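You operate a simulated robot arm through the tools that you are given. There is no shell and no other tool.

You are at the controls of a simulated robot arm. One attempt, no reset.

Task
Warm the blue cap with one shot and fit it on its post.
Fine: alone on the centre pad; hands off the pads during the shot; switch the warmer on first and off last.
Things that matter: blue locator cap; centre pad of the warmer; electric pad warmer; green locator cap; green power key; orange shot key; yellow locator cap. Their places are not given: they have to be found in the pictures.

Only the result counts: the job must be done as asked and must still hold three seconds after the hand-in. Knocking over, shifting, dropping, spilling or breaking anything else fails it. Lids that push on must go on centred and level and be pressed home; caps that screw on are set level and turned clockwise until they are tight.

Robot
A 6-joint arm with a two-finger parallel gripper, fixed in place. Base frame: the origin is on the floor under the middle of its stand, x ahead of it, y to its left, z up. Units: mm, rad, N and s.
With the tool pointing down near the work surface it reaches from about 260 to 680 mm from the base axis. Its first joint turns from -1.152 to 1.152 rad. Payload 2.9 kg.
The tool frame sits at the grasp point between the pads (the TCP): z along the fingers, y along the line on which they close. The tips reach 30 mm beyond it. Largest opening 110 mm; finger width 20, thickness 10; the body of the gripper, 48 by 112 mm, starts 55 mm behind the TCP.
Orientation is told as [roll, pitch, yaw] about the base's x, y, z axes, in that order, counted from this pose: with the fingers straight down and closing along the base's y, the tool's x points along the base's -x, its y along +y and its z along -z.

Tools
- The arm moves only by the tool step_arm. Its argument "commands" is a list of rows, each an object of numbers (a shift or turn left out is 0, a gripper value left out holds the last): "wx", "wy", "wz": the turn, a rotation vector about the base's x, y, z in rad; "dx", "dy", "dz": the shift along the base's x, y, z in mm; "grip": the opening, from 0 (shut) to 1 (fully open). In form: [{"wx": .., "wy": .., "wz": .., "dx": .., "dy": .., "dz": .., "grip": ..}, ...]. A call has 1 to 20 rows; each row shifts and turns the commanded pose from where the row before left it. A row lasts 0.2 s, in which the tool goes at most 50 mm and 0.15 rad; a call with a longer step from one row to the next is refused whole, and so is a gripper value outside its range. Where a pose cannot be reached the arm comes as near as it can. A force on the tool above 40 N (or 10 N above the force at the start of the call, whichever is more), or a blocked arm, ends the call early, and 0.2 s more pass. The fingers move at their own pace (about 108 mm/s each) and stop on an object; they squeeze with about 22 N. The grip force told is the motor's: it shows also when the fingers shut on nothing. Time passes only in rows, and 0.2 s behind the last, so rows that do not move let the fingers close. It gives the time, the measured TCP pose, the force on the tool (base axes), the opening and the grip force at its end, in the units of the frame above (readings bear some noise), with the torque about the TCP (base axes, N m) and any sound that the robot's microphone picked up.
- Cameras (640 x 400 px; columns grow to the right, rows downward): "scene" is fixed at [89.9, 442.4, 1380.9]; the picture's right is [-0.68, -0.73, 0.00], its down [-0.48, 0.44, -0.76] and it looks along [0.56, -0.52, -0.65] (base axes); focal length 310 px, centre (320, 200). "wrist" rides on the gripper at [72, 17, -103] in the tool frame; the picture's right is [-0.23, 0.97, 0.00], its down [-0.76, -0.18, -0.62] and it looks along [-0.61, -0.14, 0.78] (tool axes); focal length 222 px, centre (320, 200).
- camera(camera): a new picture of that camera. No time passes.
- point_at(camera, pixels): for up to 12 pixels [column, row] of the newest picture of that camera ("zoom" is the newest enlarged one), the place [x, y, z] in the base frame of the surface seen there, good to about 2 mm, but the place of the scene camera against the robot may be out by one fixed shift of up to 12 mm in any direction. No time passes.
- enlarge(camera, box): a new picture of the part [left, top, right, bottom] of that camera's present view, enlarged. No time passes.
- job_done(): hands the job in; it is judged then, once.

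Leave the gripper open and the arm clear of the work at the hand-in unless told otherwise.

The tools are called as a command line: name --argument value ..., lists and objects as JSON in quotes. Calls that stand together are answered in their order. step_arm: Moves the arm, as the interface text tells. Its arguments: {"type":"object","properties":{"commands":{"type":"array","items":{"type":"object","properties":{"wx":{"type":"number"},"wy":{"type":"number"},"wz":{"type":"number"},"dx":{"type":"number"},"dy":{"type":"number"},"dz":{"type":"number"},"grip":{"type":"number"}}}}},"required":["commands"]} The other tools are called the same way: camera (camera) takes a picture; point_at (camera, pixels) gives the place of the surface under pixels of a picture; enlarge (camera, box) takes an enlarged picture of a part of a camera's view; job_done () hands the job in.

At the start:

```text
time: 0.0
tcp_pos: [390.2, 180.9, 1097.4]
orientation: [0.001, 0.0, 0.001]
ft_force: [-0.3, 0.8, 0.6]
torque: [0.0, -0.01, -0.02]
width: 109.9
grasp_force: 0.1
```

scene: 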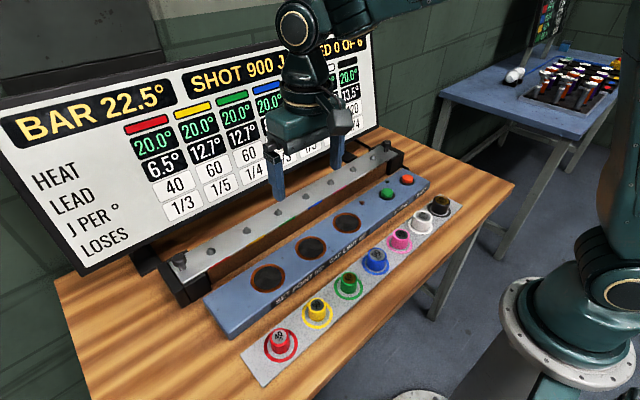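
wrist: 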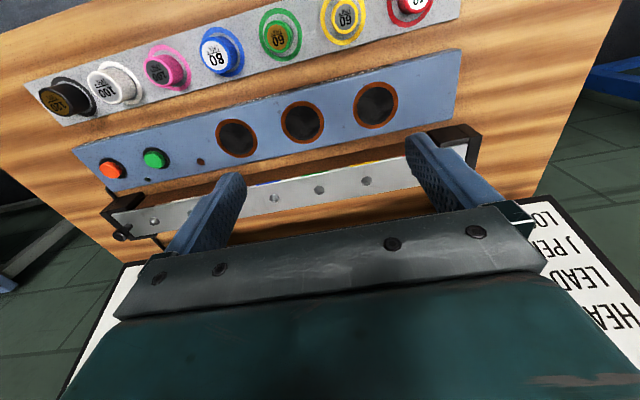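

I see a board with a table of readings, a bar with holes, a blue warmer with three pads and two keys, and a row of caps. I'll enlarge the board and the workspace first to read them.

enlarge --camera "scene" --box '[0, 40, 280, 240]'

enlarge --camera "scene" --box '[180, 30, 400, 170]'

enlarge --camera "scene" --box '[150, 130, 470, 390]'

enlarge --camera "wrist" --box '[20, 0, 480, 260]'

```text
2.00 times, centred on (140, 140) of scene
```

zoom: 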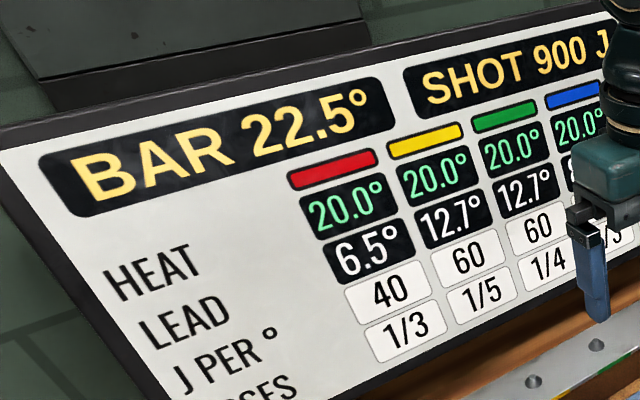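

```text
2.86 times, centred on (290, 100) of scene
```

zoom: 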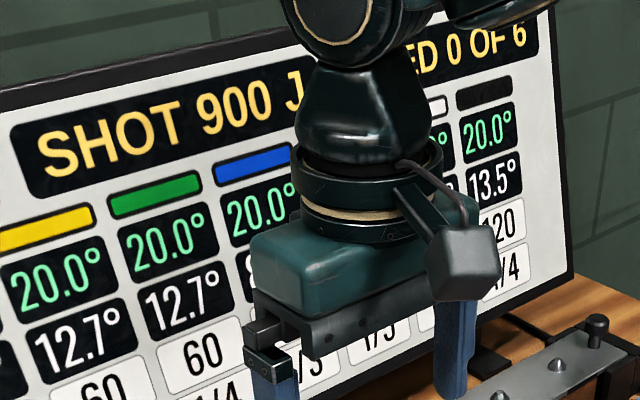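

```text
1.54 times, centred on (310, 260) of scene
```

zoom: 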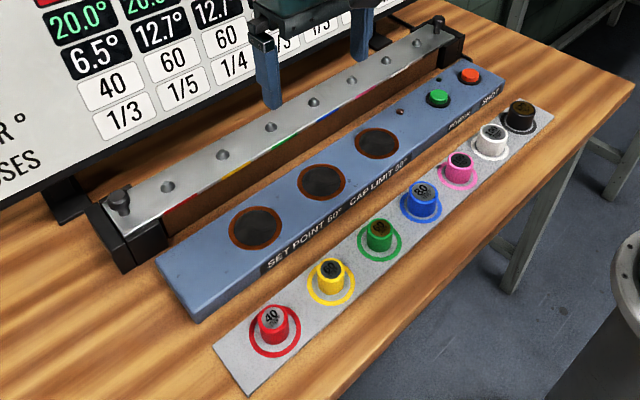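

```text
1.39 times, centred on (250, 130) of wrist
```

zoom: 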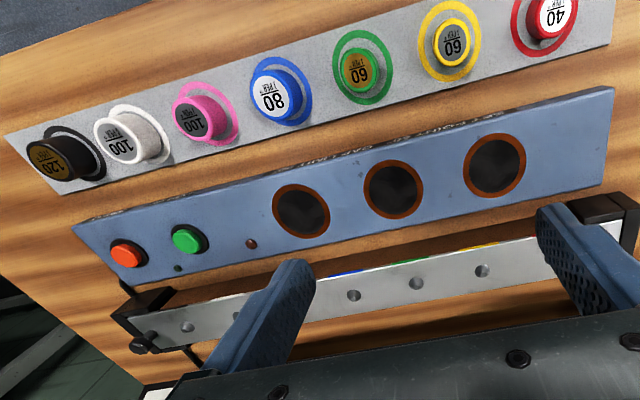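

The board shows BAR 22.5°, SHOT 900 J, and per-colour HEAT, LEAD, J PER ° and LOSSES. The blue column is partly hidden by the arm. I'll enlarge the label on the warmer, the bar and the caps further.

enlarge --camera "scene" --box '[250, 170, 410, 310]'

enlarge --camera "scene" --box '[160, 140, 400, 290]'

enlarge --camera "wrist" --box '[100, 130, 260, 240]'

enlarge --camera "scene" --box '[260, 70, 400, 170]'

enlarge --camera "scene" --box '[480, 0, 640, 120]'

```text
2.86 times, centred on (330, 240) of scene
```

zoom: 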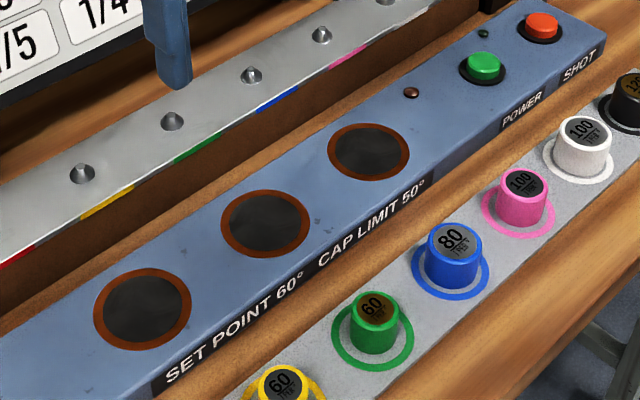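

```text
2.67 times, centred on (280, 215) of scene
```

zoom: 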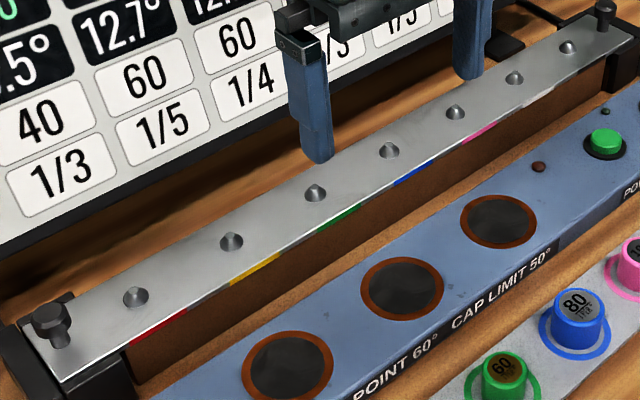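

```text
3.64 times, centred on (180, 185) of wrist
```

zoom: 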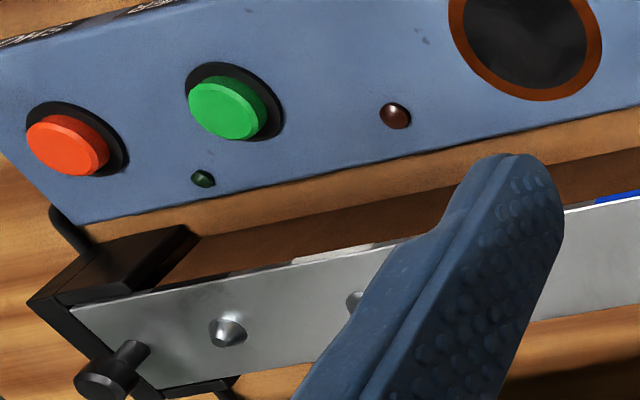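

```text
4.00 times, centred on (330, 120) of scene
```

zoom: 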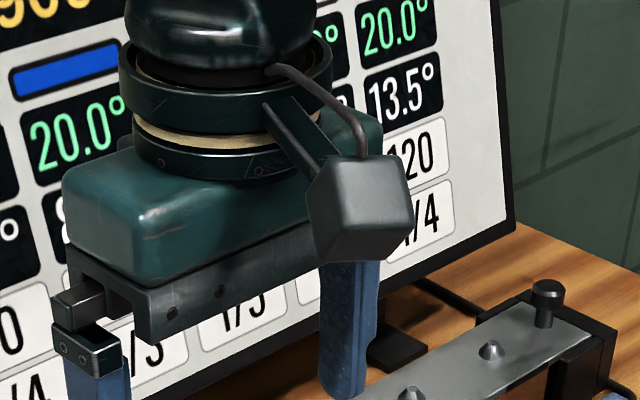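

```text
3.33 times, centred on (560, 60) of scene
```

zoom: 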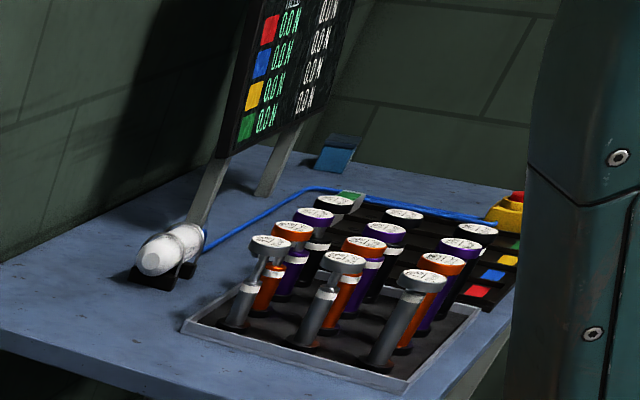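

The warmer is labelled SET POINT 60°, CAP LIMIT 50°, POWER (green key) and SHOT (orange key). The posts are conical studs on the bar, with coloured stripes along the bar's front edge. Next I'll get places from the wrist picture (caps, pads, keys, posts), and the same points from the scene to find the scene camera's shift.

point_at --camera "wrist" --pixels '[[216, 54], [278, 38], [345, 17], [237, 138], [303, 122], [375, 104], [154, 158], [109, 170], [275, 198], [319, 190], [366, 181], [154, 221]]'

point_at --camera "scene" --pixels '[[376, 255], [348, 279], [317, 302], [270, 278], [310, 248], [347, 223], [387, 194], [407, 179], [305, 198], [278, 212], [332, 183], [374, 157]]'

```text
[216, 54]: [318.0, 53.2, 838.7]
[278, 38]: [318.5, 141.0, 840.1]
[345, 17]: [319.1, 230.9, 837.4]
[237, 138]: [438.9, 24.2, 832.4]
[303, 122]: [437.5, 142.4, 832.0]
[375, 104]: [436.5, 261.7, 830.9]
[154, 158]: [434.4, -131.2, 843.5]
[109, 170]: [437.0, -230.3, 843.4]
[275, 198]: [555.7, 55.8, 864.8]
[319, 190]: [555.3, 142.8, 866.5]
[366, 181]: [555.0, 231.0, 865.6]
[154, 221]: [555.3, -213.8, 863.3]
```

```text
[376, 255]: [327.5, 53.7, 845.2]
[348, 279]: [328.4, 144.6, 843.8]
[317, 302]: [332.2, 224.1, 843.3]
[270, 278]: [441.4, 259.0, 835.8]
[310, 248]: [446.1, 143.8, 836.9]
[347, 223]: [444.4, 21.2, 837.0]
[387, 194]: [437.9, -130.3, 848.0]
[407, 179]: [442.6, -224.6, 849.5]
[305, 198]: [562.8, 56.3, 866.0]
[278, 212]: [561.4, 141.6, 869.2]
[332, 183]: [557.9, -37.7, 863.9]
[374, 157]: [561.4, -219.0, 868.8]
```

The scene camera reads roughly (+7, 0, +5) mm off against the wrist. The blue cap is near (318, 53, 839), the centre pad near (437, 142, 832), the blue post near (555, 56, 865), the power key near (434, -131, 843) and the shot key near (437, -230, 843). I'll move to above the blue cap, staying high, for a closer look and to uncover the board.

step_arm --commands '[{"dx": -14.4, "dy": -25.6, "dz": -23.4}, {"dx": -14.4, "dy": -25.6, "dz": -23.4}, {"dx": -14.4, "dy": -25.6, "dz": -23.4}, {"dx": -14.4, "dy": -25.6, "dz": -23.4}, {"dx": -14.4, "dy": -25.6, "dz": -23.4}, {}]'

camera --camera "scene"

camera --camera "wrist"

```text
time: 1.4
tcp_pos: [318.7, 53.8, 979.8]
orientation: [0.001, 0.001, -0.001]
ft_force: [0.7, 0.6, 0.2]
torque: [0.0, -0.02, 0.02]
width: 110.2
grasp_force: 0.1
```

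```text
taken
```

scene: 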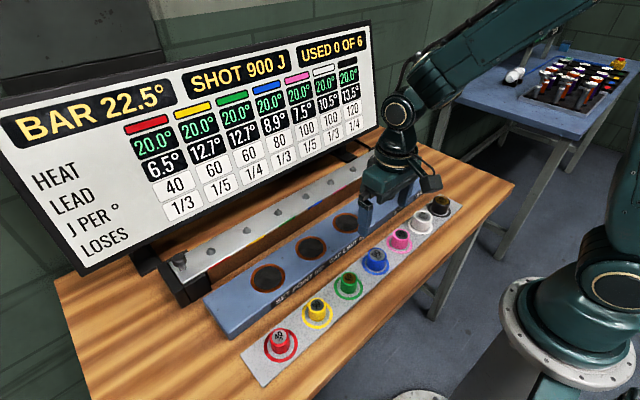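

```text
taken
```

wrist: 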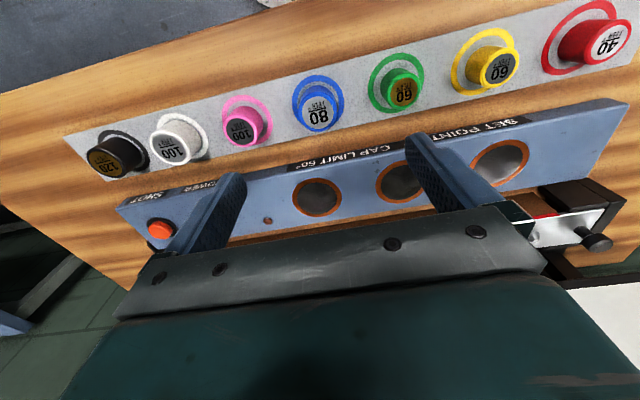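

The board is now clear: "USED 0 OF 6", and blue appears to read 20.0°, 8.9°, 80, 1/3. I'll enlarge the board and the wrist view to check these numbers and the cap shapes.

enlarge --camera "scene" --box '[120, 30, 380, 220]'

enlarge --camera "wrist" --box '[260, 40, 440, 150]'

point_at --camera "wrist" --pixels '[[320, 110], [303, 108], [335, 116], [317, 98], [320, 125], [317, 72], [290, 90], [345, 105], [340, 160], [404, 88], [493, 70], [317, 198]]'

```text
2.11 times, centred on (250, 125) of scene
```

zoom: 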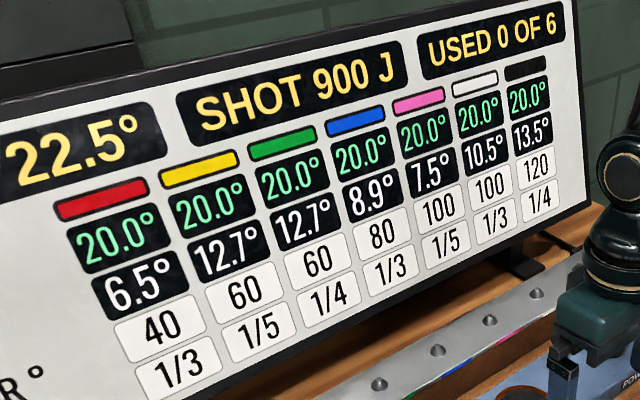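

```text
3.56 times, centred on (350, 95) of wrist
```

zoom: 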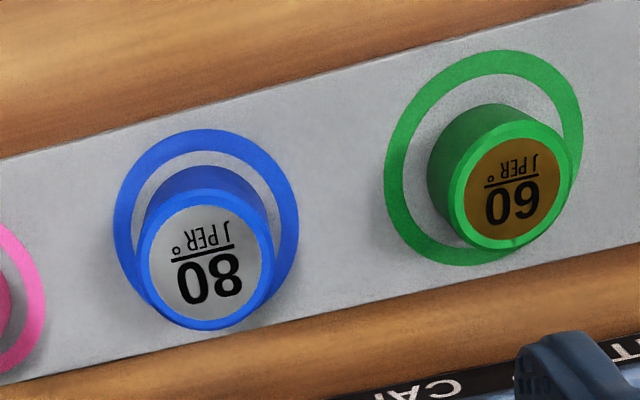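

```text
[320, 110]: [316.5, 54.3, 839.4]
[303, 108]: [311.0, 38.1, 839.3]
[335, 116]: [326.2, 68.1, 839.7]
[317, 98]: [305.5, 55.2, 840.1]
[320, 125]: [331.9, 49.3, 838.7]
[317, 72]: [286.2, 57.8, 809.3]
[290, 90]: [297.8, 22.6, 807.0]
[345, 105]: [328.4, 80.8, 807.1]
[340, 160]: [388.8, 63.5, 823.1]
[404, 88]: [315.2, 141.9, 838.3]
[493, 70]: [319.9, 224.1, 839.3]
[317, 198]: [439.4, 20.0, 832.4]
```

Board confirmed: blue HEAT 20.0°, LEAD 8.9°, 80 J/°, losses 1/3. Now I'll take the blue cap's top-face edges from the enlarged wrist picture to find its centre and diameter.

point_at --camera "zoom" --pixels '[[204, 262], [140, 262], [269, 255], [203, 198], [206, 326], [220, 345], [180, 360], [207, 133], [297, 230], [118, 230], [511, 185], [60, 200]]'

```text
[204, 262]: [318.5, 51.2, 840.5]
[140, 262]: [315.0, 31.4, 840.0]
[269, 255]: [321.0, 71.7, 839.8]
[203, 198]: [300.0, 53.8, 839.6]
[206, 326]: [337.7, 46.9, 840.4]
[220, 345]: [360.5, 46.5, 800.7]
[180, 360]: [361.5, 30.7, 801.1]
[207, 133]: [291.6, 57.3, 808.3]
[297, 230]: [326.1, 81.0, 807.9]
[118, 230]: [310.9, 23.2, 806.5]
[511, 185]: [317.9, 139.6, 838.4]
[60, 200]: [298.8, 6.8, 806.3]
```

The blue cap is about 42 mm across, centred near (318.5, 51.5), with its top at z 840 and its foot at z 807. Next I'll move over the blue post to measure it and the bar more closely.

step_arm --commands '[{"dx": 38, "dz": -2}, {"dx": 38, "dz": -2}, {"dx": 38, "dz": -2}, {"dx": 38, "dz": -4}, {"dx": 38, "dz": -5}, {"dx": 38, "dz": -5}, {}]'

camera --camera "wrist"

enlarge --camera "wrist" --box '[250, 60, 410, 170]'

```text
time: 3.0
tcp_pos: [548.2, 51.7, 960.0]
orientation: [0.0, 0.001, -0.001]
ft_force: [0.4, 0.0, 0.5]
torque: [0.0, 0.03, 0.03]
width: 110.1
grasp_force: 0.1
```

```text
taken
```

wrist: 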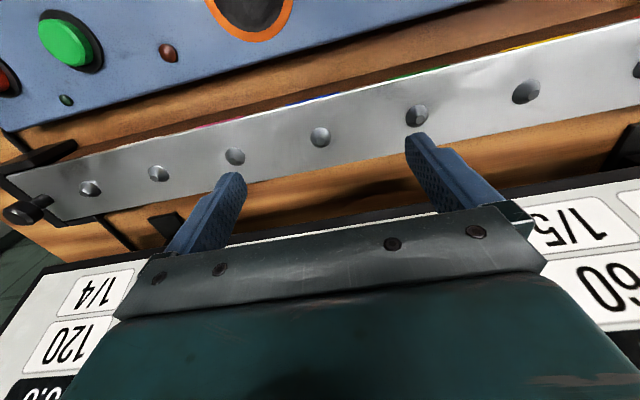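

```text
3.64 times, centred on (330, 115) of wrist
```

zoom: 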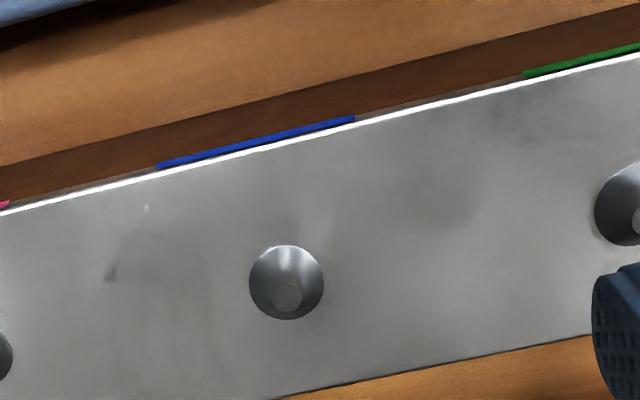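

The blue stripe (zoom columns 158–355) sits in front of the stud at zoom (287, 283), so that is the blue post. I'll measure the stud's tip, its base edges and the bar surface.

point_at --camera "zoom" --pixels '[[288, 296], [252, 283], [321, 283], [286, 248], [287, 318], [230, 283], [345, 270], [287, 345], [287, 225], [160, 166], [353, 119], [630, 205]]'

point_at --camera "wrist" --pixels '[[235, 156], [320, 137], [417, 115], [526, 91], [158, 173], [90, 188], [75, 36], [248, 0], [168, 51], [66, 100], [40, 120], [5, 75]]'

```text
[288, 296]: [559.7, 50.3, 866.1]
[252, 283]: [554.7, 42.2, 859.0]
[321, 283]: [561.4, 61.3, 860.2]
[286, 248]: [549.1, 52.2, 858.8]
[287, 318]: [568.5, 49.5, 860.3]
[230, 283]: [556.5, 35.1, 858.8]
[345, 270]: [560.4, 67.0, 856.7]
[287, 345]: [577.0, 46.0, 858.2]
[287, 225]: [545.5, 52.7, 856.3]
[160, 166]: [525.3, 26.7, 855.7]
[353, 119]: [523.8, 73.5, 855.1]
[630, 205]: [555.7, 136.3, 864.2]
```

```text
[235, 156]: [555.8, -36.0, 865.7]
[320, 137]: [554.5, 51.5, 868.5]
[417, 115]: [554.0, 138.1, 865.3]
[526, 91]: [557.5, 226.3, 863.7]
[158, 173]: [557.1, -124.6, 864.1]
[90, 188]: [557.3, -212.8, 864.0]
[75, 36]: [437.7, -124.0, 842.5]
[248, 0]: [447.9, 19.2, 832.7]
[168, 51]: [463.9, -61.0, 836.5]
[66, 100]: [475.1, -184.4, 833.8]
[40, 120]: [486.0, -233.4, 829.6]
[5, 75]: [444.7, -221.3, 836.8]
```

The bar surface is at z ≈ 857, and the stud is about 20 mm across and 10 mm tall, near (556–559, 51). To see how noisy the readings are, I'll query the same pixels repeatedly and average.

point_at --camera "zoom" --pixels '[[288, 296], [288, 296], [288, 296], [288, 296], [288, 296], [288, 296], [252, 283], [252, 283], [321, 283], [321, 283], [287, 318], [287, 318]]'

point_at --camera "zoom" --pixels '[[288, 296], [288, 296], [288, 296], [288, 296], [288, 296], [288, 296], [252, 283], [252, 283], [321, 283], [321, 283], [287, 318], [287, 318]]'

```text
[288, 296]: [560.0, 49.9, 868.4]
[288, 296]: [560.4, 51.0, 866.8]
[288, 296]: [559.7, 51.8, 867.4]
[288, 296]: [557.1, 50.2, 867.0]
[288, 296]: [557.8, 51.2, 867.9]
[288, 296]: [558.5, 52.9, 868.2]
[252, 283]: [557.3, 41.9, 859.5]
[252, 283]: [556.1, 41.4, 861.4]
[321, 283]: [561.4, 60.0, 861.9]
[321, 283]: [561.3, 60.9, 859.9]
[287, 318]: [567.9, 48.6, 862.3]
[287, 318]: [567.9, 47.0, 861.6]
```

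```text
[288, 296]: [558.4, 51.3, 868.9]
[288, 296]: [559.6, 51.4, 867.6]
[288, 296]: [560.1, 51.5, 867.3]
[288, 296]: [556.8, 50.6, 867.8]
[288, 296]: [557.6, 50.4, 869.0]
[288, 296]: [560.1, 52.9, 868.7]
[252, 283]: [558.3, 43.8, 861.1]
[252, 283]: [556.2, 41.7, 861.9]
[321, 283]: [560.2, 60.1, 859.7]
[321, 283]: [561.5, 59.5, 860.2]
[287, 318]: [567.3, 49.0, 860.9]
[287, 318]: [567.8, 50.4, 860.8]
```

The noise is independent per query, so averaging works: the blue post tip is at about (558.8, 51.3, 868). Now I'll go to above the green power key near (436, -128), closing the fingers on the way to press with, and look again before touching.

step_arm --commands '[{"dx": -18, "dy": -30, "dz": 0, "grip": 0.0}, {"dx": -18, "dy": -30, "dz": 0}, {"dx": -18, "dy": -30, "dz": 0}, {"dx": -18, "dy": -30, "dz": -10}, {"dx": -18, "dy": -30, "dz": -15}, {"dx": -18, "dy": -30, "dz": -15}, {}]'

camera --camera "wrist"

enlarge --camera "wrist" --box '[200, 70, 400, 195]'

camera --camera "scene"

```text
time: 4.6
tcp_pos: [439.1, -126.6, 919.3]
orientation: [0.0, 0.0, 0.001]
ft_force: [0.0, 0.2, 1.6]
torque: [-0.02, 0.0, 0.01]
width: 0.3
grasp_force: 21.8
```

```text
taken
```

wrist: 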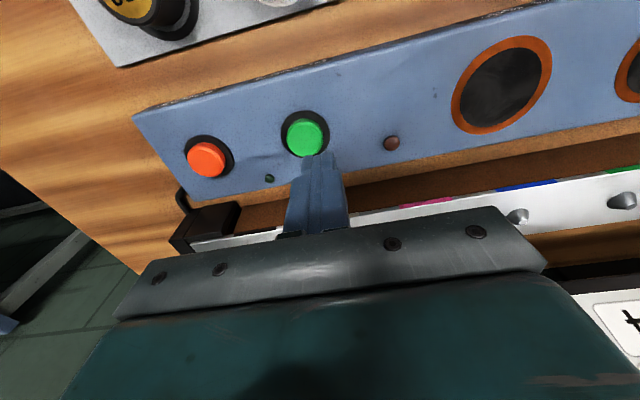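

```text
3.20 times, centred on (300, 132) of wrist
```

zoom: 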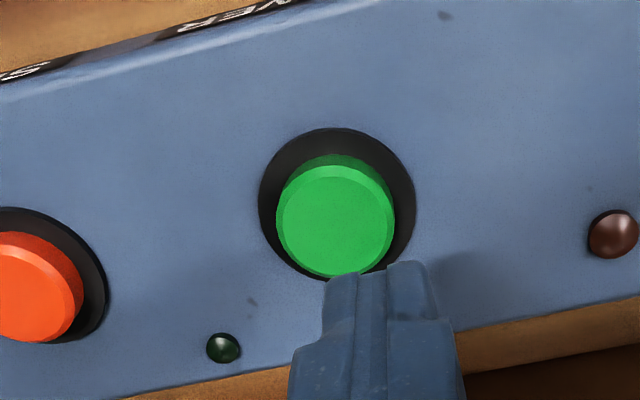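

```text
taken
```

scene: 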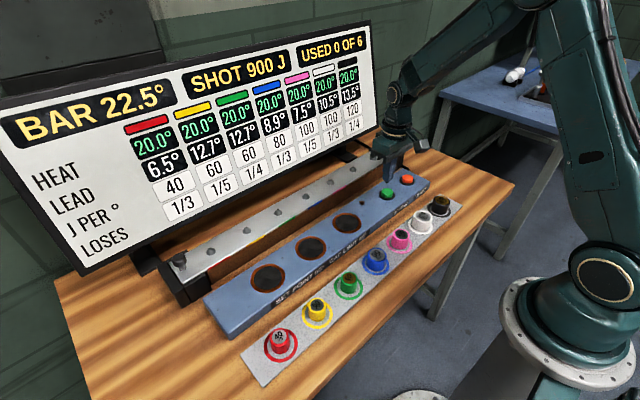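

The green key's face is at zoom (335, 222) and the orange key is to its left. I'll measure both keys with repeated queries and averages.

point_at --camera "zoom" --pixels '[[334, 222], [334, 222], [334, 222], [334, 222], [281, 225], [390, 215], [335, 270], [330, 175], [290, 140], [410, 200], [223, 348], [613, 234]]'

point_at --camera "wrist" --pixels '[[206, 160], [206, 160], [206, 160], [206, 160], [191, 160], [221, 160], [502, 84], [502, 84], [453, 100], [550, 70], [640, 85], [420, 120]]'

```text
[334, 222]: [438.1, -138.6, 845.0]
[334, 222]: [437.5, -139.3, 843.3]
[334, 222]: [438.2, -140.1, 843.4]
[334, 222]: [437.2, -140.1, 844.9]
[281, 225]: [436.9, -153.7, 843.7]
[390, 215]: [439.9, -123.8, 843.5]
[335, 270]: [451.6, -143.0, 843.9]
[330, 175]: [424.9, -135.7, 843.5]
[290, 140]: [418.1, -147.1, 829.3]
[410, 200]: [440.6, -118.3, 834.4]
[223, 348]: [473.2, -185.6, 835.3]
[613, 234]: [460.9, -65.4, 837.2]
```

```text
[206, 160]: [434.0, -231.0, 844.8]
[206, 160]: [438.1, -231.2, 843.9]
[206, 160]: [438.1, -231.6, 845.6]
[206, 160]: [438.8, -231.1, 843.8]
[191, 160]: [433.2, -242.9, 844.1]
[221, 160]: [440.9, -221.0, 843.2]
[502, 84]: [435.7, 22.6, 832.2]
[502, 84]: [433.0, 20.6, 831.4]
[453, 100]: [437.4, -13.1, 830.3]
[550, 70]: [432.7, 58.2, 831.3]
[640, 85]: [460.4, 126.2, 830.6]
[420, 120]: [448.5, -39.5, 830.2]
```

The green key is centred at about (438, -139.3) with its top at z 844; the orange key is at about (437.5, -231.3). I'll shift over the green key and descend to just above it.

step_arm --commands '[{"dy": -11.7}, {"dz": -20}, {"dz": -20}, {}]'

enlarge --camera "wrist" --box '[240, 90, 400, 200]'

```text
time: 5.6
tcp_pos: [439.5, -138.9, 879.3]
orientation: [0.001, 0.001, 0.001]
ft_force: [-0.2, 0.4, -1.0]
torque: [0.0, -0.03, 0.0]
width: 0.1
grasp_force: 21.7
```

```text
3.64 times, centred on (320, 145) of wrist
```

zoom: 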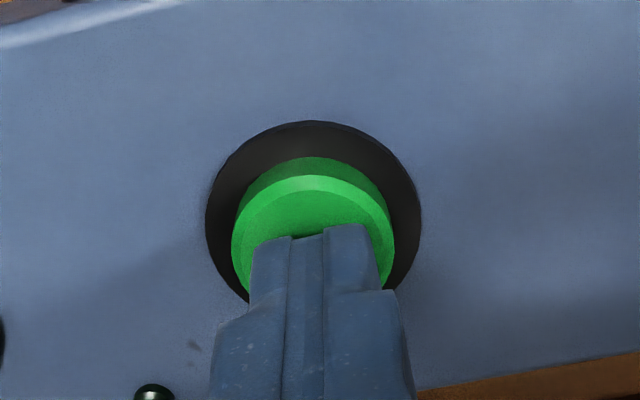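

The tips are over the key with about 5 mm of gap. I'll press down in small steps and watch the force.

step_arm --commands '[{"dz": -2}, {"dz": -2}, {"dz": -2}, {"dz": -1.5}, {"dz": -1}]'

```text
time: 6.8
tcp_pos: [438.3, -139.0, 870.9]
orientation: [-0.001, 0.0, 0.001]
ft_force: [0.0, 0.4, 0.8]
torque: [0.01, 0.04, -0.02]
width: 0.0
grasp_force: 21.9
heard: click
```

A click was heard at about 3 mm of travel. I'll lift straight off the key and look at the lamp and the board.

step_arm --commands '[{"dz": 8.5}, {"dz": 20}, {"dz": 20}]'

camera --camera "wrist"

camera --camera "scene"

```text
time: 7.6
tcp_pos: [438.0, -138.9, 919.1]
orientation: [-0.001, 0.001, 0.0]
ft_force: [0.8, 0.9, 0.3]
torque: [-0.02, 0.01, 0.0]
width: 0.0
grasp_force: 22.1
```

```text
taken
```

wrist: 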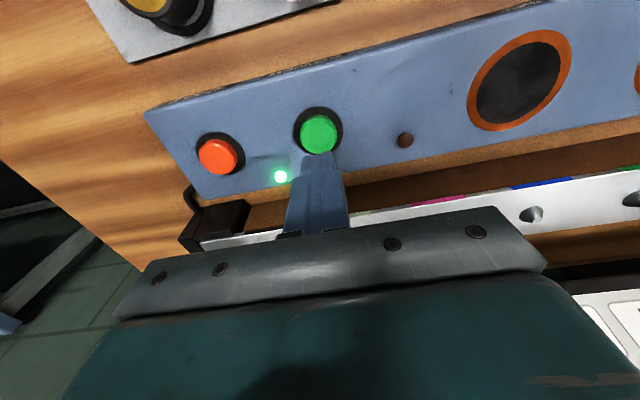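

```text
taken
```

scene: 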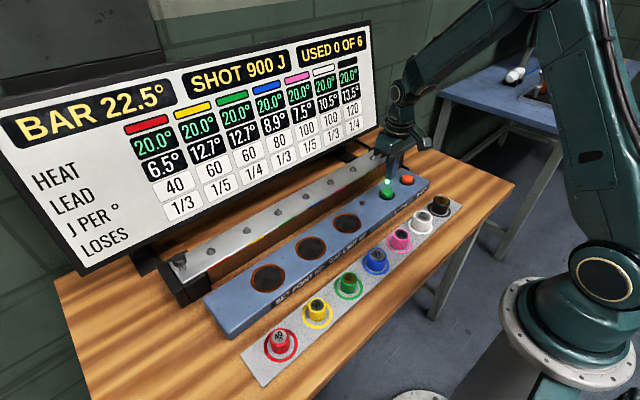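

The green lamp is lit, so the warmer is on. Now I'll move over the blue cap with the fingers opened to about 66 mm and check the alignment there.

step_arm --commands '[{"dx": -19.9, "dy": 31.8, "grip": 0.6}, {"dx": -19.9, "dy": 31.8}, {"dx": -19.9, "dy": 31.8}, {"dx": -19.9, "dy": 31.8}, {"dx": -19.9, "dy": 31.8}, {"dx": -20, "dy": 31.7}, {}]'

camera --camera "wrist"

enlarge --camera "wrist" --box '[220, 60, 420, 185]'

```text
time: 9.2
tcp_pos: [319.0, 52.1, 919.0]
orientation: [0.0, 0.0, 0.001]
ft_force: [-0.6, -0.1, 0.5]
torque: [0.0, 0.0, 0.02]
width: 66.0
grasp_force: 0.0
```

```text
taken
```

wrist: 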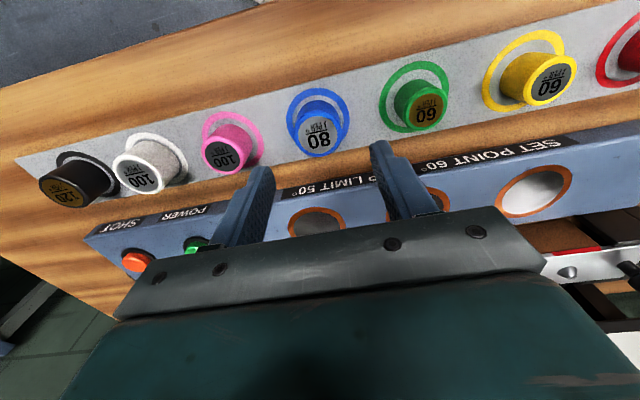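

```text
3.20 times, centred on (320, 122) of wrist
```

zoom: 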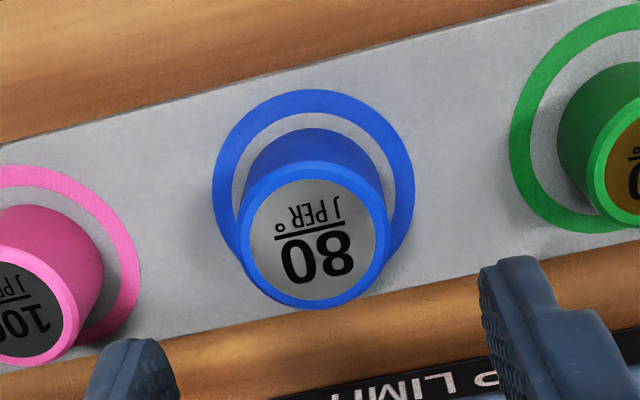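

The blue cap's label disc is centred at zoom (313, 240). I'll average its place over repeated queries.

point_at --camera "zoom" --pixels '[[313, 239], [313, 239], [313, 239], [313, 239], [313, 239], [313, 239], [251, 245], [376, 232], [312, 181], [314, 297], [312, 181], [314, 297]]'

point_at --camera "zoom" --pixels '[[313, 239], [313, 239], [313, 239], [313, 239], [313, 239], [313, 239], [251, 245], [376, 232], [240, 245], [386, 228], [312, 181], [314, 297]]'

```text
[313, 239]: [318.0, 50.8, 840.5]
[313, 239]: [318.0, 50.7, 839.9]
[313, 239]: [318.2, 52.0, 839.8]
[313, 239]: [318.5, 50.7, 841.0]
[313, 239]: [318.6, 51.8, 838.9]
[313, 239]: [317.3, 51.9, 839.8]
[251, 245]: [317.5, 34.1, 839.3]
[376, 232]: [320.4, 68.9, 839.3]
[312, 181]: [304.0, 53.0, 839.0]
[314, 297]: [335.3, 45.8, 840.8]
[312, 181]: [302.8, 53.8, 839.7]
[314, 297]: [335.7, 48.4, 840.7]
```

```text
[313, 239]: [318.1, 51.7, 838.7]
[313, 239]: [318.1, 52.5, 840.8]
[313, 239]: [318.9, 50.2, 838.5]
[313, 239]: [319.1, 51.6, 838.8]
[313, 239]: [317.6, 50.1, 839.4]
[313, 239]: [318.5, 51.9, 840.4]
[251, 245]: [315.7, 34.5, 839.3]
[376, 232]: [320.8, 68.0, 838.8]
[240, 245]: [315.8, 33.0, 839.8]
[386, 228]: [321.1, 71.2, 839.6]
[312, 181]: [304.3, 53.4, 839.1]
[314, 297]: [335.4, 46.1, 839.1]
```

The cap is centred at about (319, 51.1), almost exactly under the tool. I'll descend to TCP z ≈ 843 (tips ≈ 6 mm above the strip), then close.

step_arm --commands '[{"dx": 0.4, "dz": -30}, {"dz": -30}, {"dz": -16.8}, {}, {"grip": 0.0}, {}, {}]'

camera --camera "wrist"

```text
time: 10.8
tcp_pos: [320.3, 52.1, 842.5]
orientation: [0.0, 0.002, 0.001]
ft_force: [-0.2, 0.4, -0.3]
torque: [-0.02, 0.02, 0.05]
width: 41.3
grasp_force: 21.9
```

```text
taken
```

wrist: 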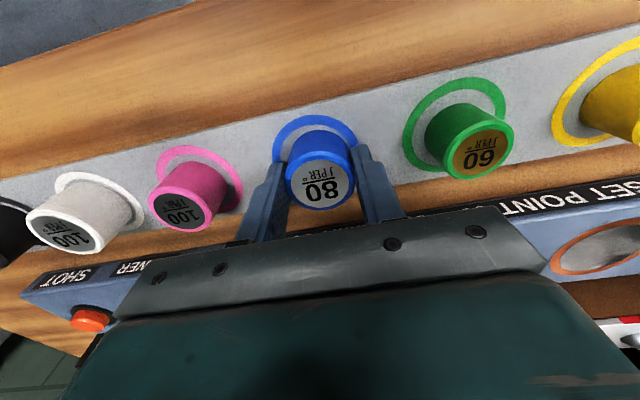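

The cap is gripped (41.3 mm). I'll lift it well clear and carry it to beside the centre pad to measure the pad's centre before setting it down.

step_arm --commands '[{"dz": 10}, {"dz": 30}, {"dz": 40}, {"dx": 30, "dy": 5, "dz": 7}, {"dx": 40, "dy": 10}, {"dx": 40, "dy": 10}, {"dx": 8, "dy": 5}, {}]'

camera --camera "wrist"

camera --camera "scene"

```text
time: 12.6
tcp_pos: [437.5, 82.1, 928.7]
orientation: [0.0, 0.001, 0.0]
ft_force: [1.0, 1.2, -0.8]
torque: [-0.01, 0.03, -0.01]
width: 41.7
grasp_force: 22.0
```

```text
taken
```

wrist: 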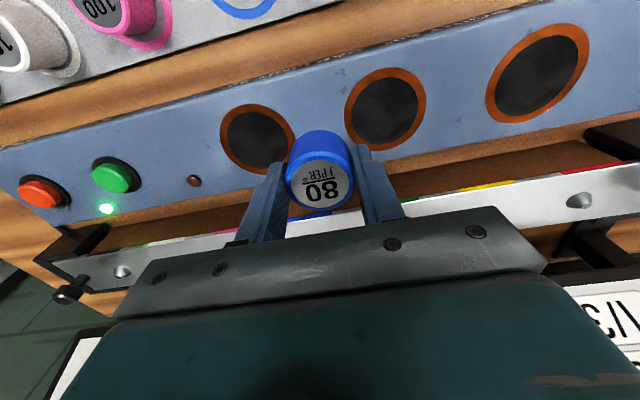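

```text
taken
```

scene: 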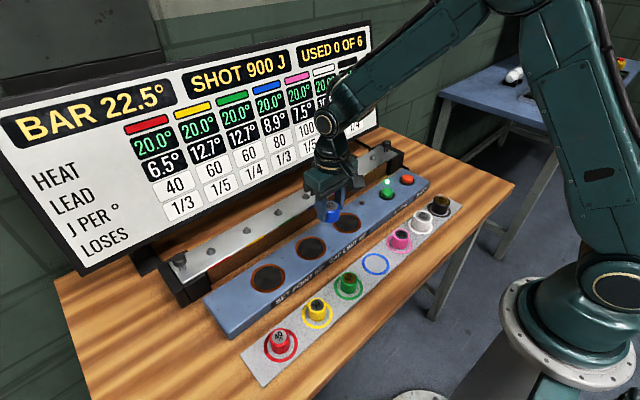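

The three pads appear at about (257, 138), (385, 109) and (537, 73) in the wrist picture, with the centre pad the middle one. I'll measure its edges.

point_at --camera "wrist" --pixels '[[385, 110], [385, 110], [348, 113], [424, 99], [383, 69], [388, 148], [348, 113], [424, 99], [537, 73], [488, 85], [586, 62], [222, 140]]'

enlarge --camera "wrist" --box '[310, 50, 470, 160]'

```text
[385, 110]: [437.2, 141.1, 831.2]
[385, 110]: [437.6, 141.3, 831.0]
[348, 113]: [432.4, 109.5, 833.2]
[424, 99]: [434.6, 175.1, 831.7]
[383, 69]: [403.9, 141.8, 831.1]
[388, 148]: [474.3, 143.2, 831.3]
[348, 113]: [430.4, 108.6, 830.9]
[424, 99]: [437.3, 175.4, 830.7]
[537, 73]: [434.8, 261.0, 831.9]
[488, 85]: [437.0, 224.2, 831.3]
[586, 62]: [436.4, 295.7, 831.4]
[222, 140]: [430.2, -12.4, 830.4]
```

```text
3.64 times, centred on (390, 105) of wrist
```

zoom: 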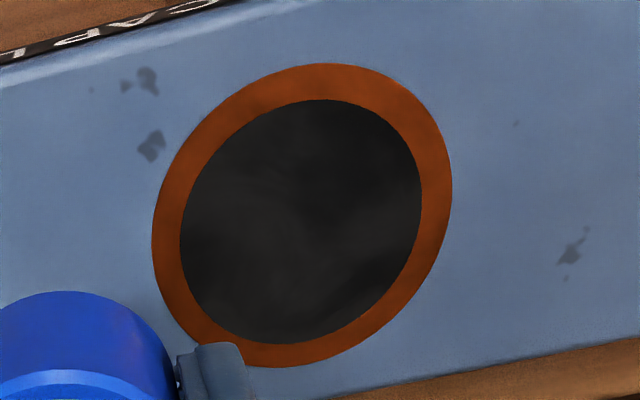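

The centre pad is centred at about (438.5, 141.8) with its surface at z 831. I'll carry the cap over it and lower it to just above contact.

step_arm --commands '[{"dx": 0.8, "dy": 30}, {"dx": 0.7, "dy": 30}, {"dz": -20}, {"dz": -25}, {"dz": -14}, {}]'

camera --camera "wrist"

enlarge --camera "scene" --box '[260, 190, 380, 290]'

```text
time: 14.0
tcp_pos: [437.1, 142.3, 869.7]
orientation: [-0.001, -0.001, -0.001]
ft_force: [-0.7, -0.4, -1.1]
torque: [0.0, -0.01, -0.01]
width: 41.7
grasp_force: 22.1
```

```text
taken
```

wrist: 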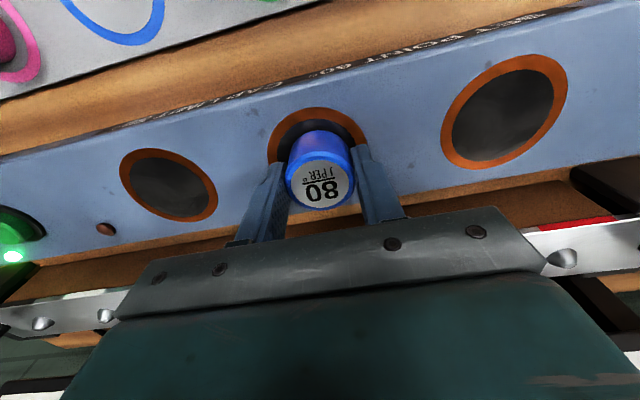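

```text
4.00 times, centred on (320, 240) of scene
```

zoom: 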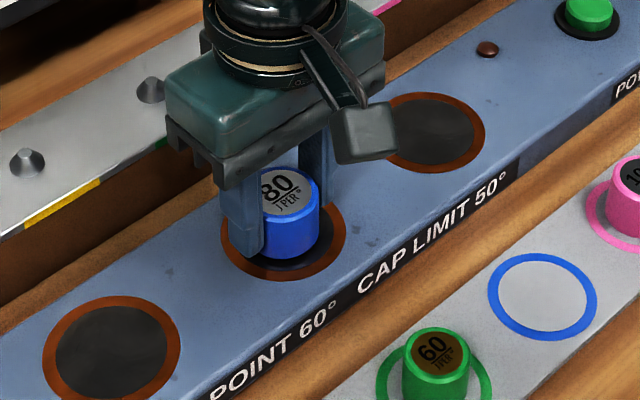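

The cap is centred over the middle pad, a few mm above it. I'll lower in 1 mm steps and watch for contact force.

step_arm --commands '[{"dz": -1}, {"dz": -1}, {"dz": -1}, {}]'

```text
time: 15.0
tcp_pos: [438.9, 142.4, 866.7]
orientation: [0.001, 0.0, 0.001]
ft_force: [-0.3, 0.4, -1.1]
torque: [0.01, -0.04, 0.01]
width: 41.4
grasp_force: 21.5
```

No contact force yet. I'll continue in 0.5 mm steps.

step_arm --commands '[{"dz": -0.5}, {"dz": -0.5}, {}]'

```text
time: 15.8
tcp_pos: [437.8, 141.8, 867.6]
orientation: [0.001, 0.0, 0.0]
ft_force: [0.3, -0.7, -0.2]
torque: [0.02, -0.01, 0.02]
width: 41.3
grasp_force: 22.1
```

step_arm --commands '[{"dz": -0.5}, {"dz": -0.5}, {}]'

enlarge --camera "scene" --box '[290, 215, 350, 265]'

```text
time: 16.6
tcp_pos: [440.1, 142.4, 866.8]
orientation: [0.0, -0.001, 0.0]
ft_force: [-2.7, 0.6, 13.9]
torque: [-0.1, 0.27, -0.03]
width: 41.4
grasp_force: 22.0
```

```text
8.00 times, centred on (320, 240) of scene
```

zoom: 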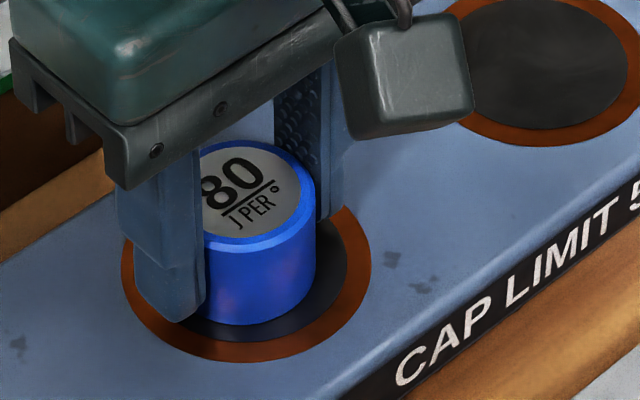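

Contact: 13.9 N at the pad. I'll ease up 0.3 mm, open the fingers and lift straight up, then view the cap and the board.

step_arm --commands '[{"dz": 0.3}, {"grip": 0.6}, {}, {"dz": 25}, {"dz": 28.7}, {}]'

camera --camera "wrist"

enlarge --camera "wrist" --box '[220, 60, 420, 185]'

camera --camera "scene"

```text
time: 18.0
tcp_pos: [439.7, 142.5, 919.6]
orientation: [0.0, 0.0, 0.0]
ft_force: [0.6, -0.1, -0.2]
torque: [0.04, -0.02, 0.01]
width: 66.0
grasp_force: 0.1
```

```text
taken
```

wrist: 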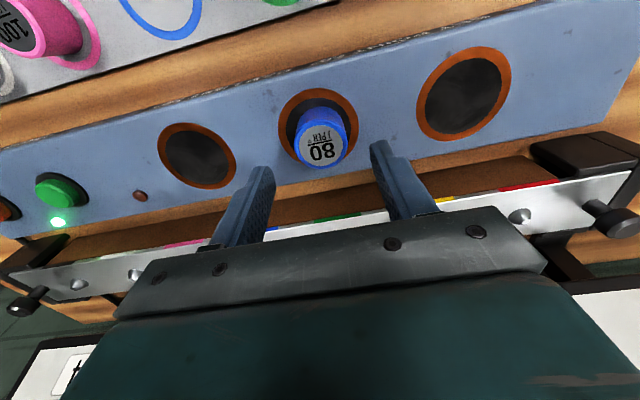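

```text
3.20 times, centred on (320, 122) of wrist
```

zoom: 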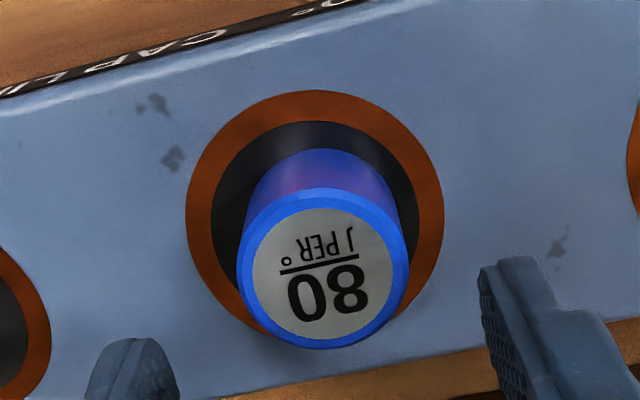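

```text
taken
```

scene: 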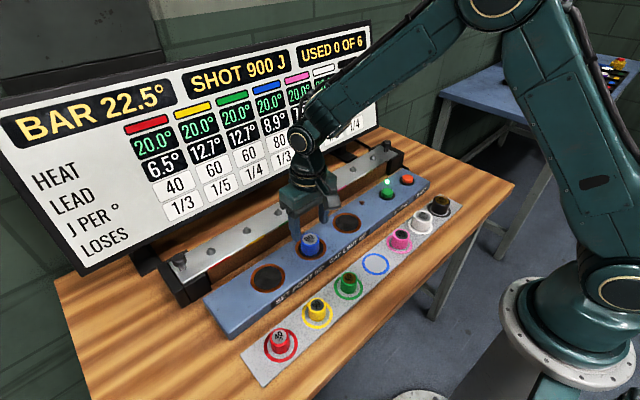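

The blue cap stands upright, alone on the centre pad, and HEAT still shows 20.0°. I'll average its exact place (label disc centred at zoom (323, 273)) so I can re-grip it quickly after the shot.

point_at --camera "zoom" --pixels '[[323, 272], [323, 272], [323, 272], [323, 272], [323, 272], [323, 272], [253, 280], [393, 264], [320, 207], [326, 339], [320, 207], [326, 339]]'

point_at --camera "zoom" --pixels '[[323, 272], [323, 272], [323, 272], [323, 272], [323, 272], [323, 272], [253, 280], [393, 264], [320, 207], [326, 339], [320, 207], [326, 339]]'

enlarge --camera "scene" --box '[280, 220, 345, 270]'

```text
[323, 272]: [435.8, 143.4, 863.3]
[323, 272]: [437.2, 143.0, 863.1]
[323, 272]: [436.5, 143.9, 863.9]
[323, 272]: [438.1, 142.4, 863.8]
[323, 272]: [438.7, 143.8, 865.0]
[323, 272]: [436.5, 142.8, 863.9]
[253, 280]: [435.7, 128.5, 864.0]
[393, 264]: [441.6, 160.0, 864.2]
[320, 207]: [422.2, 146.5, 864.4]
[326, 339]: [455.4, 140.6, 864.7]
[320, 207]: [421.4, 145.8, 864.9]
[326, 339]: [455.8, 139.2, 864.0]
```

```text
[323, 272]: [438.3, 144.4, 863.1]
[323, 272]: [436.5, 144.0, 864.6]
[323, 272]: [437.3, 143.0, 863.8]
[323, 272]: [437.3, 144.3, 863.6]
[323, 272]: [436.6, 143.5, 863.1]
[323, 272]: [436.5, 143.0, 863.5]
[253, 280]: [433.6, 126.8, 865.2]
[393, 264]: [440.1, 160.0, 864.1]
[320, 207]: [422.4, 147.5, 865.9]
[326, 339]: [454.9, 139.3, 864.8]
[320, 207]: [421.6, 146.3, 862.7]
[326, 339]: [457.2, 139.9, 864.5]
```

```text
8.00 times, centred on (312, 245) of scene
```

zoom: 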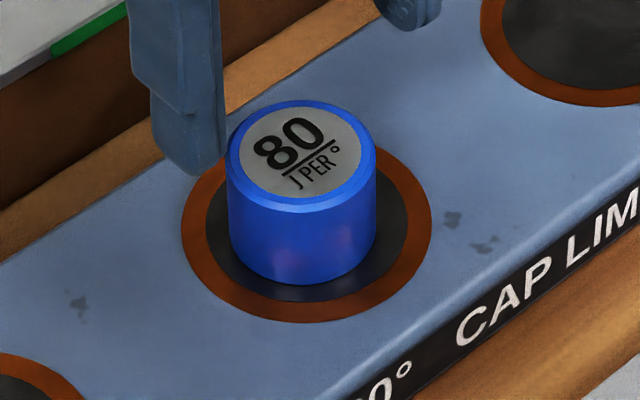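

The cap's centre reads about (438.4, 143.5), while my tool is at about (438.6, 142.1), so the camera seems to be off by 1–2 mm. Before the shot, while nothing is time-critical, I'll centre the cap mechanically: turn the gripper 90°, close gently on the cap along x, and open again. First the turn, at height.

step_arm --commands '[{"wz": 0.1428}, {"wz": 0.1428}, {"wz": 0.1428}, {"wz": 0.1428}, {"wz": 0.1428}, {"wz": 0.1428}, {"wz": 0.1428}, {"wz": 0.1428}, {"wz": 0.1428}, {"wz": 0.1428}, {"wz": 0.1428}, {}]'

camera --camera "wrist"

camera --camera "scene"

```text
time: 20.6
tcp_pos: [439.0, 143.0, 919.7]
orientation: [0.001, 0.002, 1.573]
ft_force: [0.0, 0.2, -0.1]
torque: [-0.03, -0.02, 0.02]
width: 65.9
grasp_force: 0.1
```

```text
taken
```

wrist: 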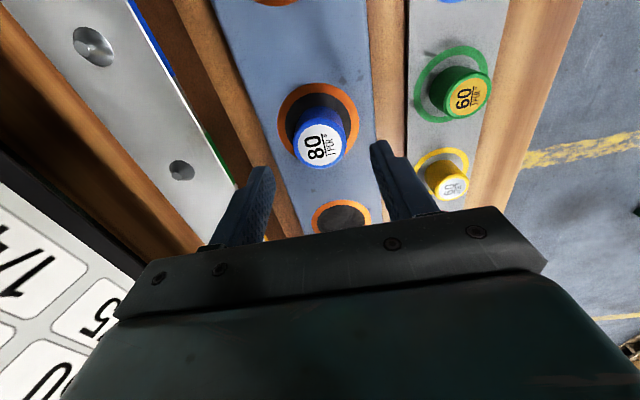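

```text
taken
```

scene: 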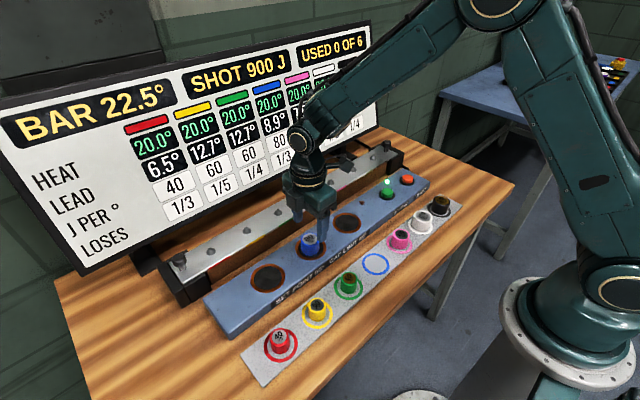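

The turn went fine, and the fingers straddle the cap along x with free space on both sides. I'll descend, close, reopen and rise.

step_arm --commands '[{"dz": -25}, {"dz": -27.7}, {}, {"grip": 0.0}, {}, {}]'

camera --camera "wrist"

enlarge --camera "wrist" --box '[240, 110, 400, 230]'

```text
time: 22.0
tcp_pos: [440.4, 143.4, 866.9]
orientation: [0.001, 0.0, 1.572]
ft_force: [-0.4, -0.4, -0.9]
torque: [-0.01, -0.02, 0.03]
width: 41.1
grasp_force: 21.8
```

```text
taken
```

wrist: 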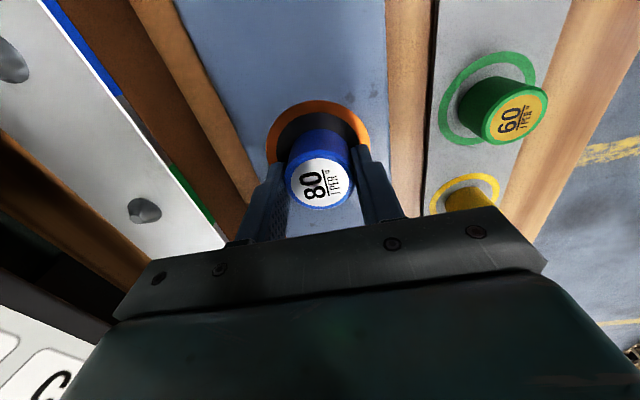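

```text
3.33 times, centred on (320, 170) of wrist
```

zoom: 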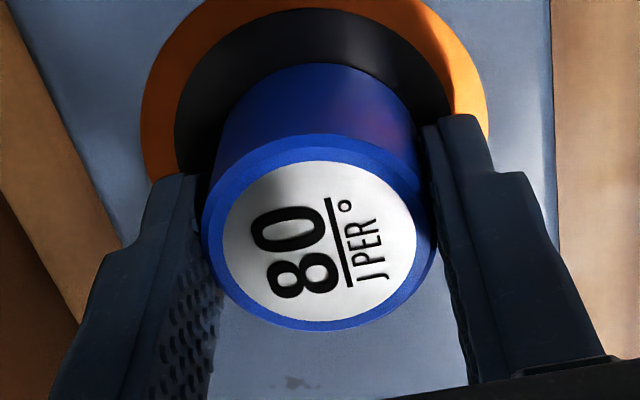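

The cap is squeezed evenly at 41.1 mm. Now I'll open, rise, and turn back to the original orientation.

step_arm --commands '[{"grip": 0.6}, {}, {"dz": 25}, {"dz": 27.7}, {"wz": -0.1428}, {"wz": -0.1428}, {"wz": -0.1428}, {"wz": -0.1428}, {"wz": -0.1428}, {"wz": -0.1428}, {"wz": -0.1428}, {"wz": -0.1428}, {"wz": -0.1428}, {"wz": -0.1428}, {"wz": -0.1428}, {}]'

camera --camera "wrist"

enlarge --camera "wrist" --box '[220, 60, 420, 185]'

camera --camera "scene"

```text
time: 25.4
tcp_pos: [439.3, 143.1, 919.5]
orientation: [0.0, 0.001, -0.002]
ft_force: [0.3, -0.2, -0.1]
torque: [0.01, 0.03, -0.01]
width: 65.9
grasp_force: 0.1
```

```text
taken
```

wrist: 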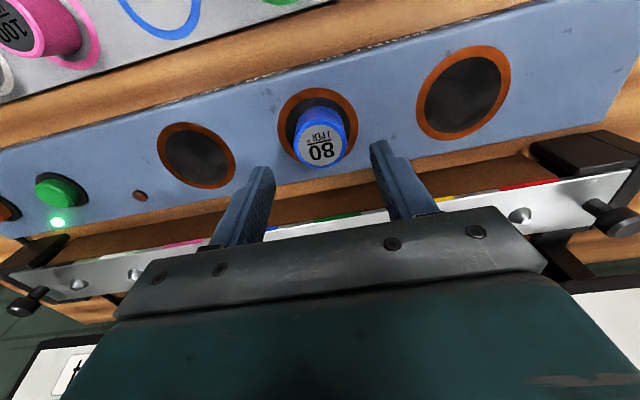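

```text
3.20 times, centred on (320, 122) of wrist
```

zoom: 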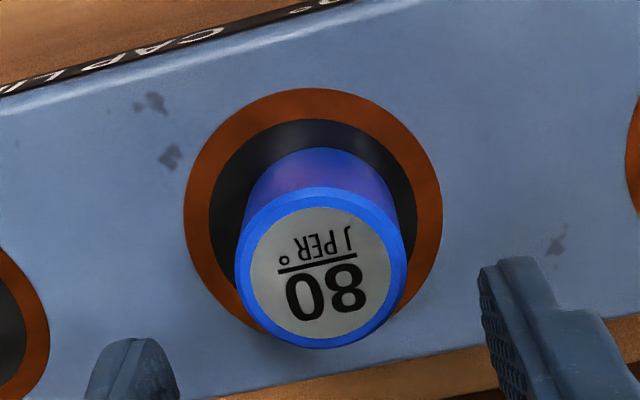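

```text
taken
```

scene: 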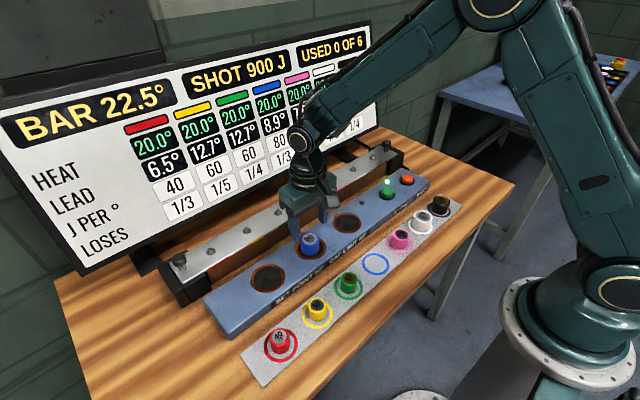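

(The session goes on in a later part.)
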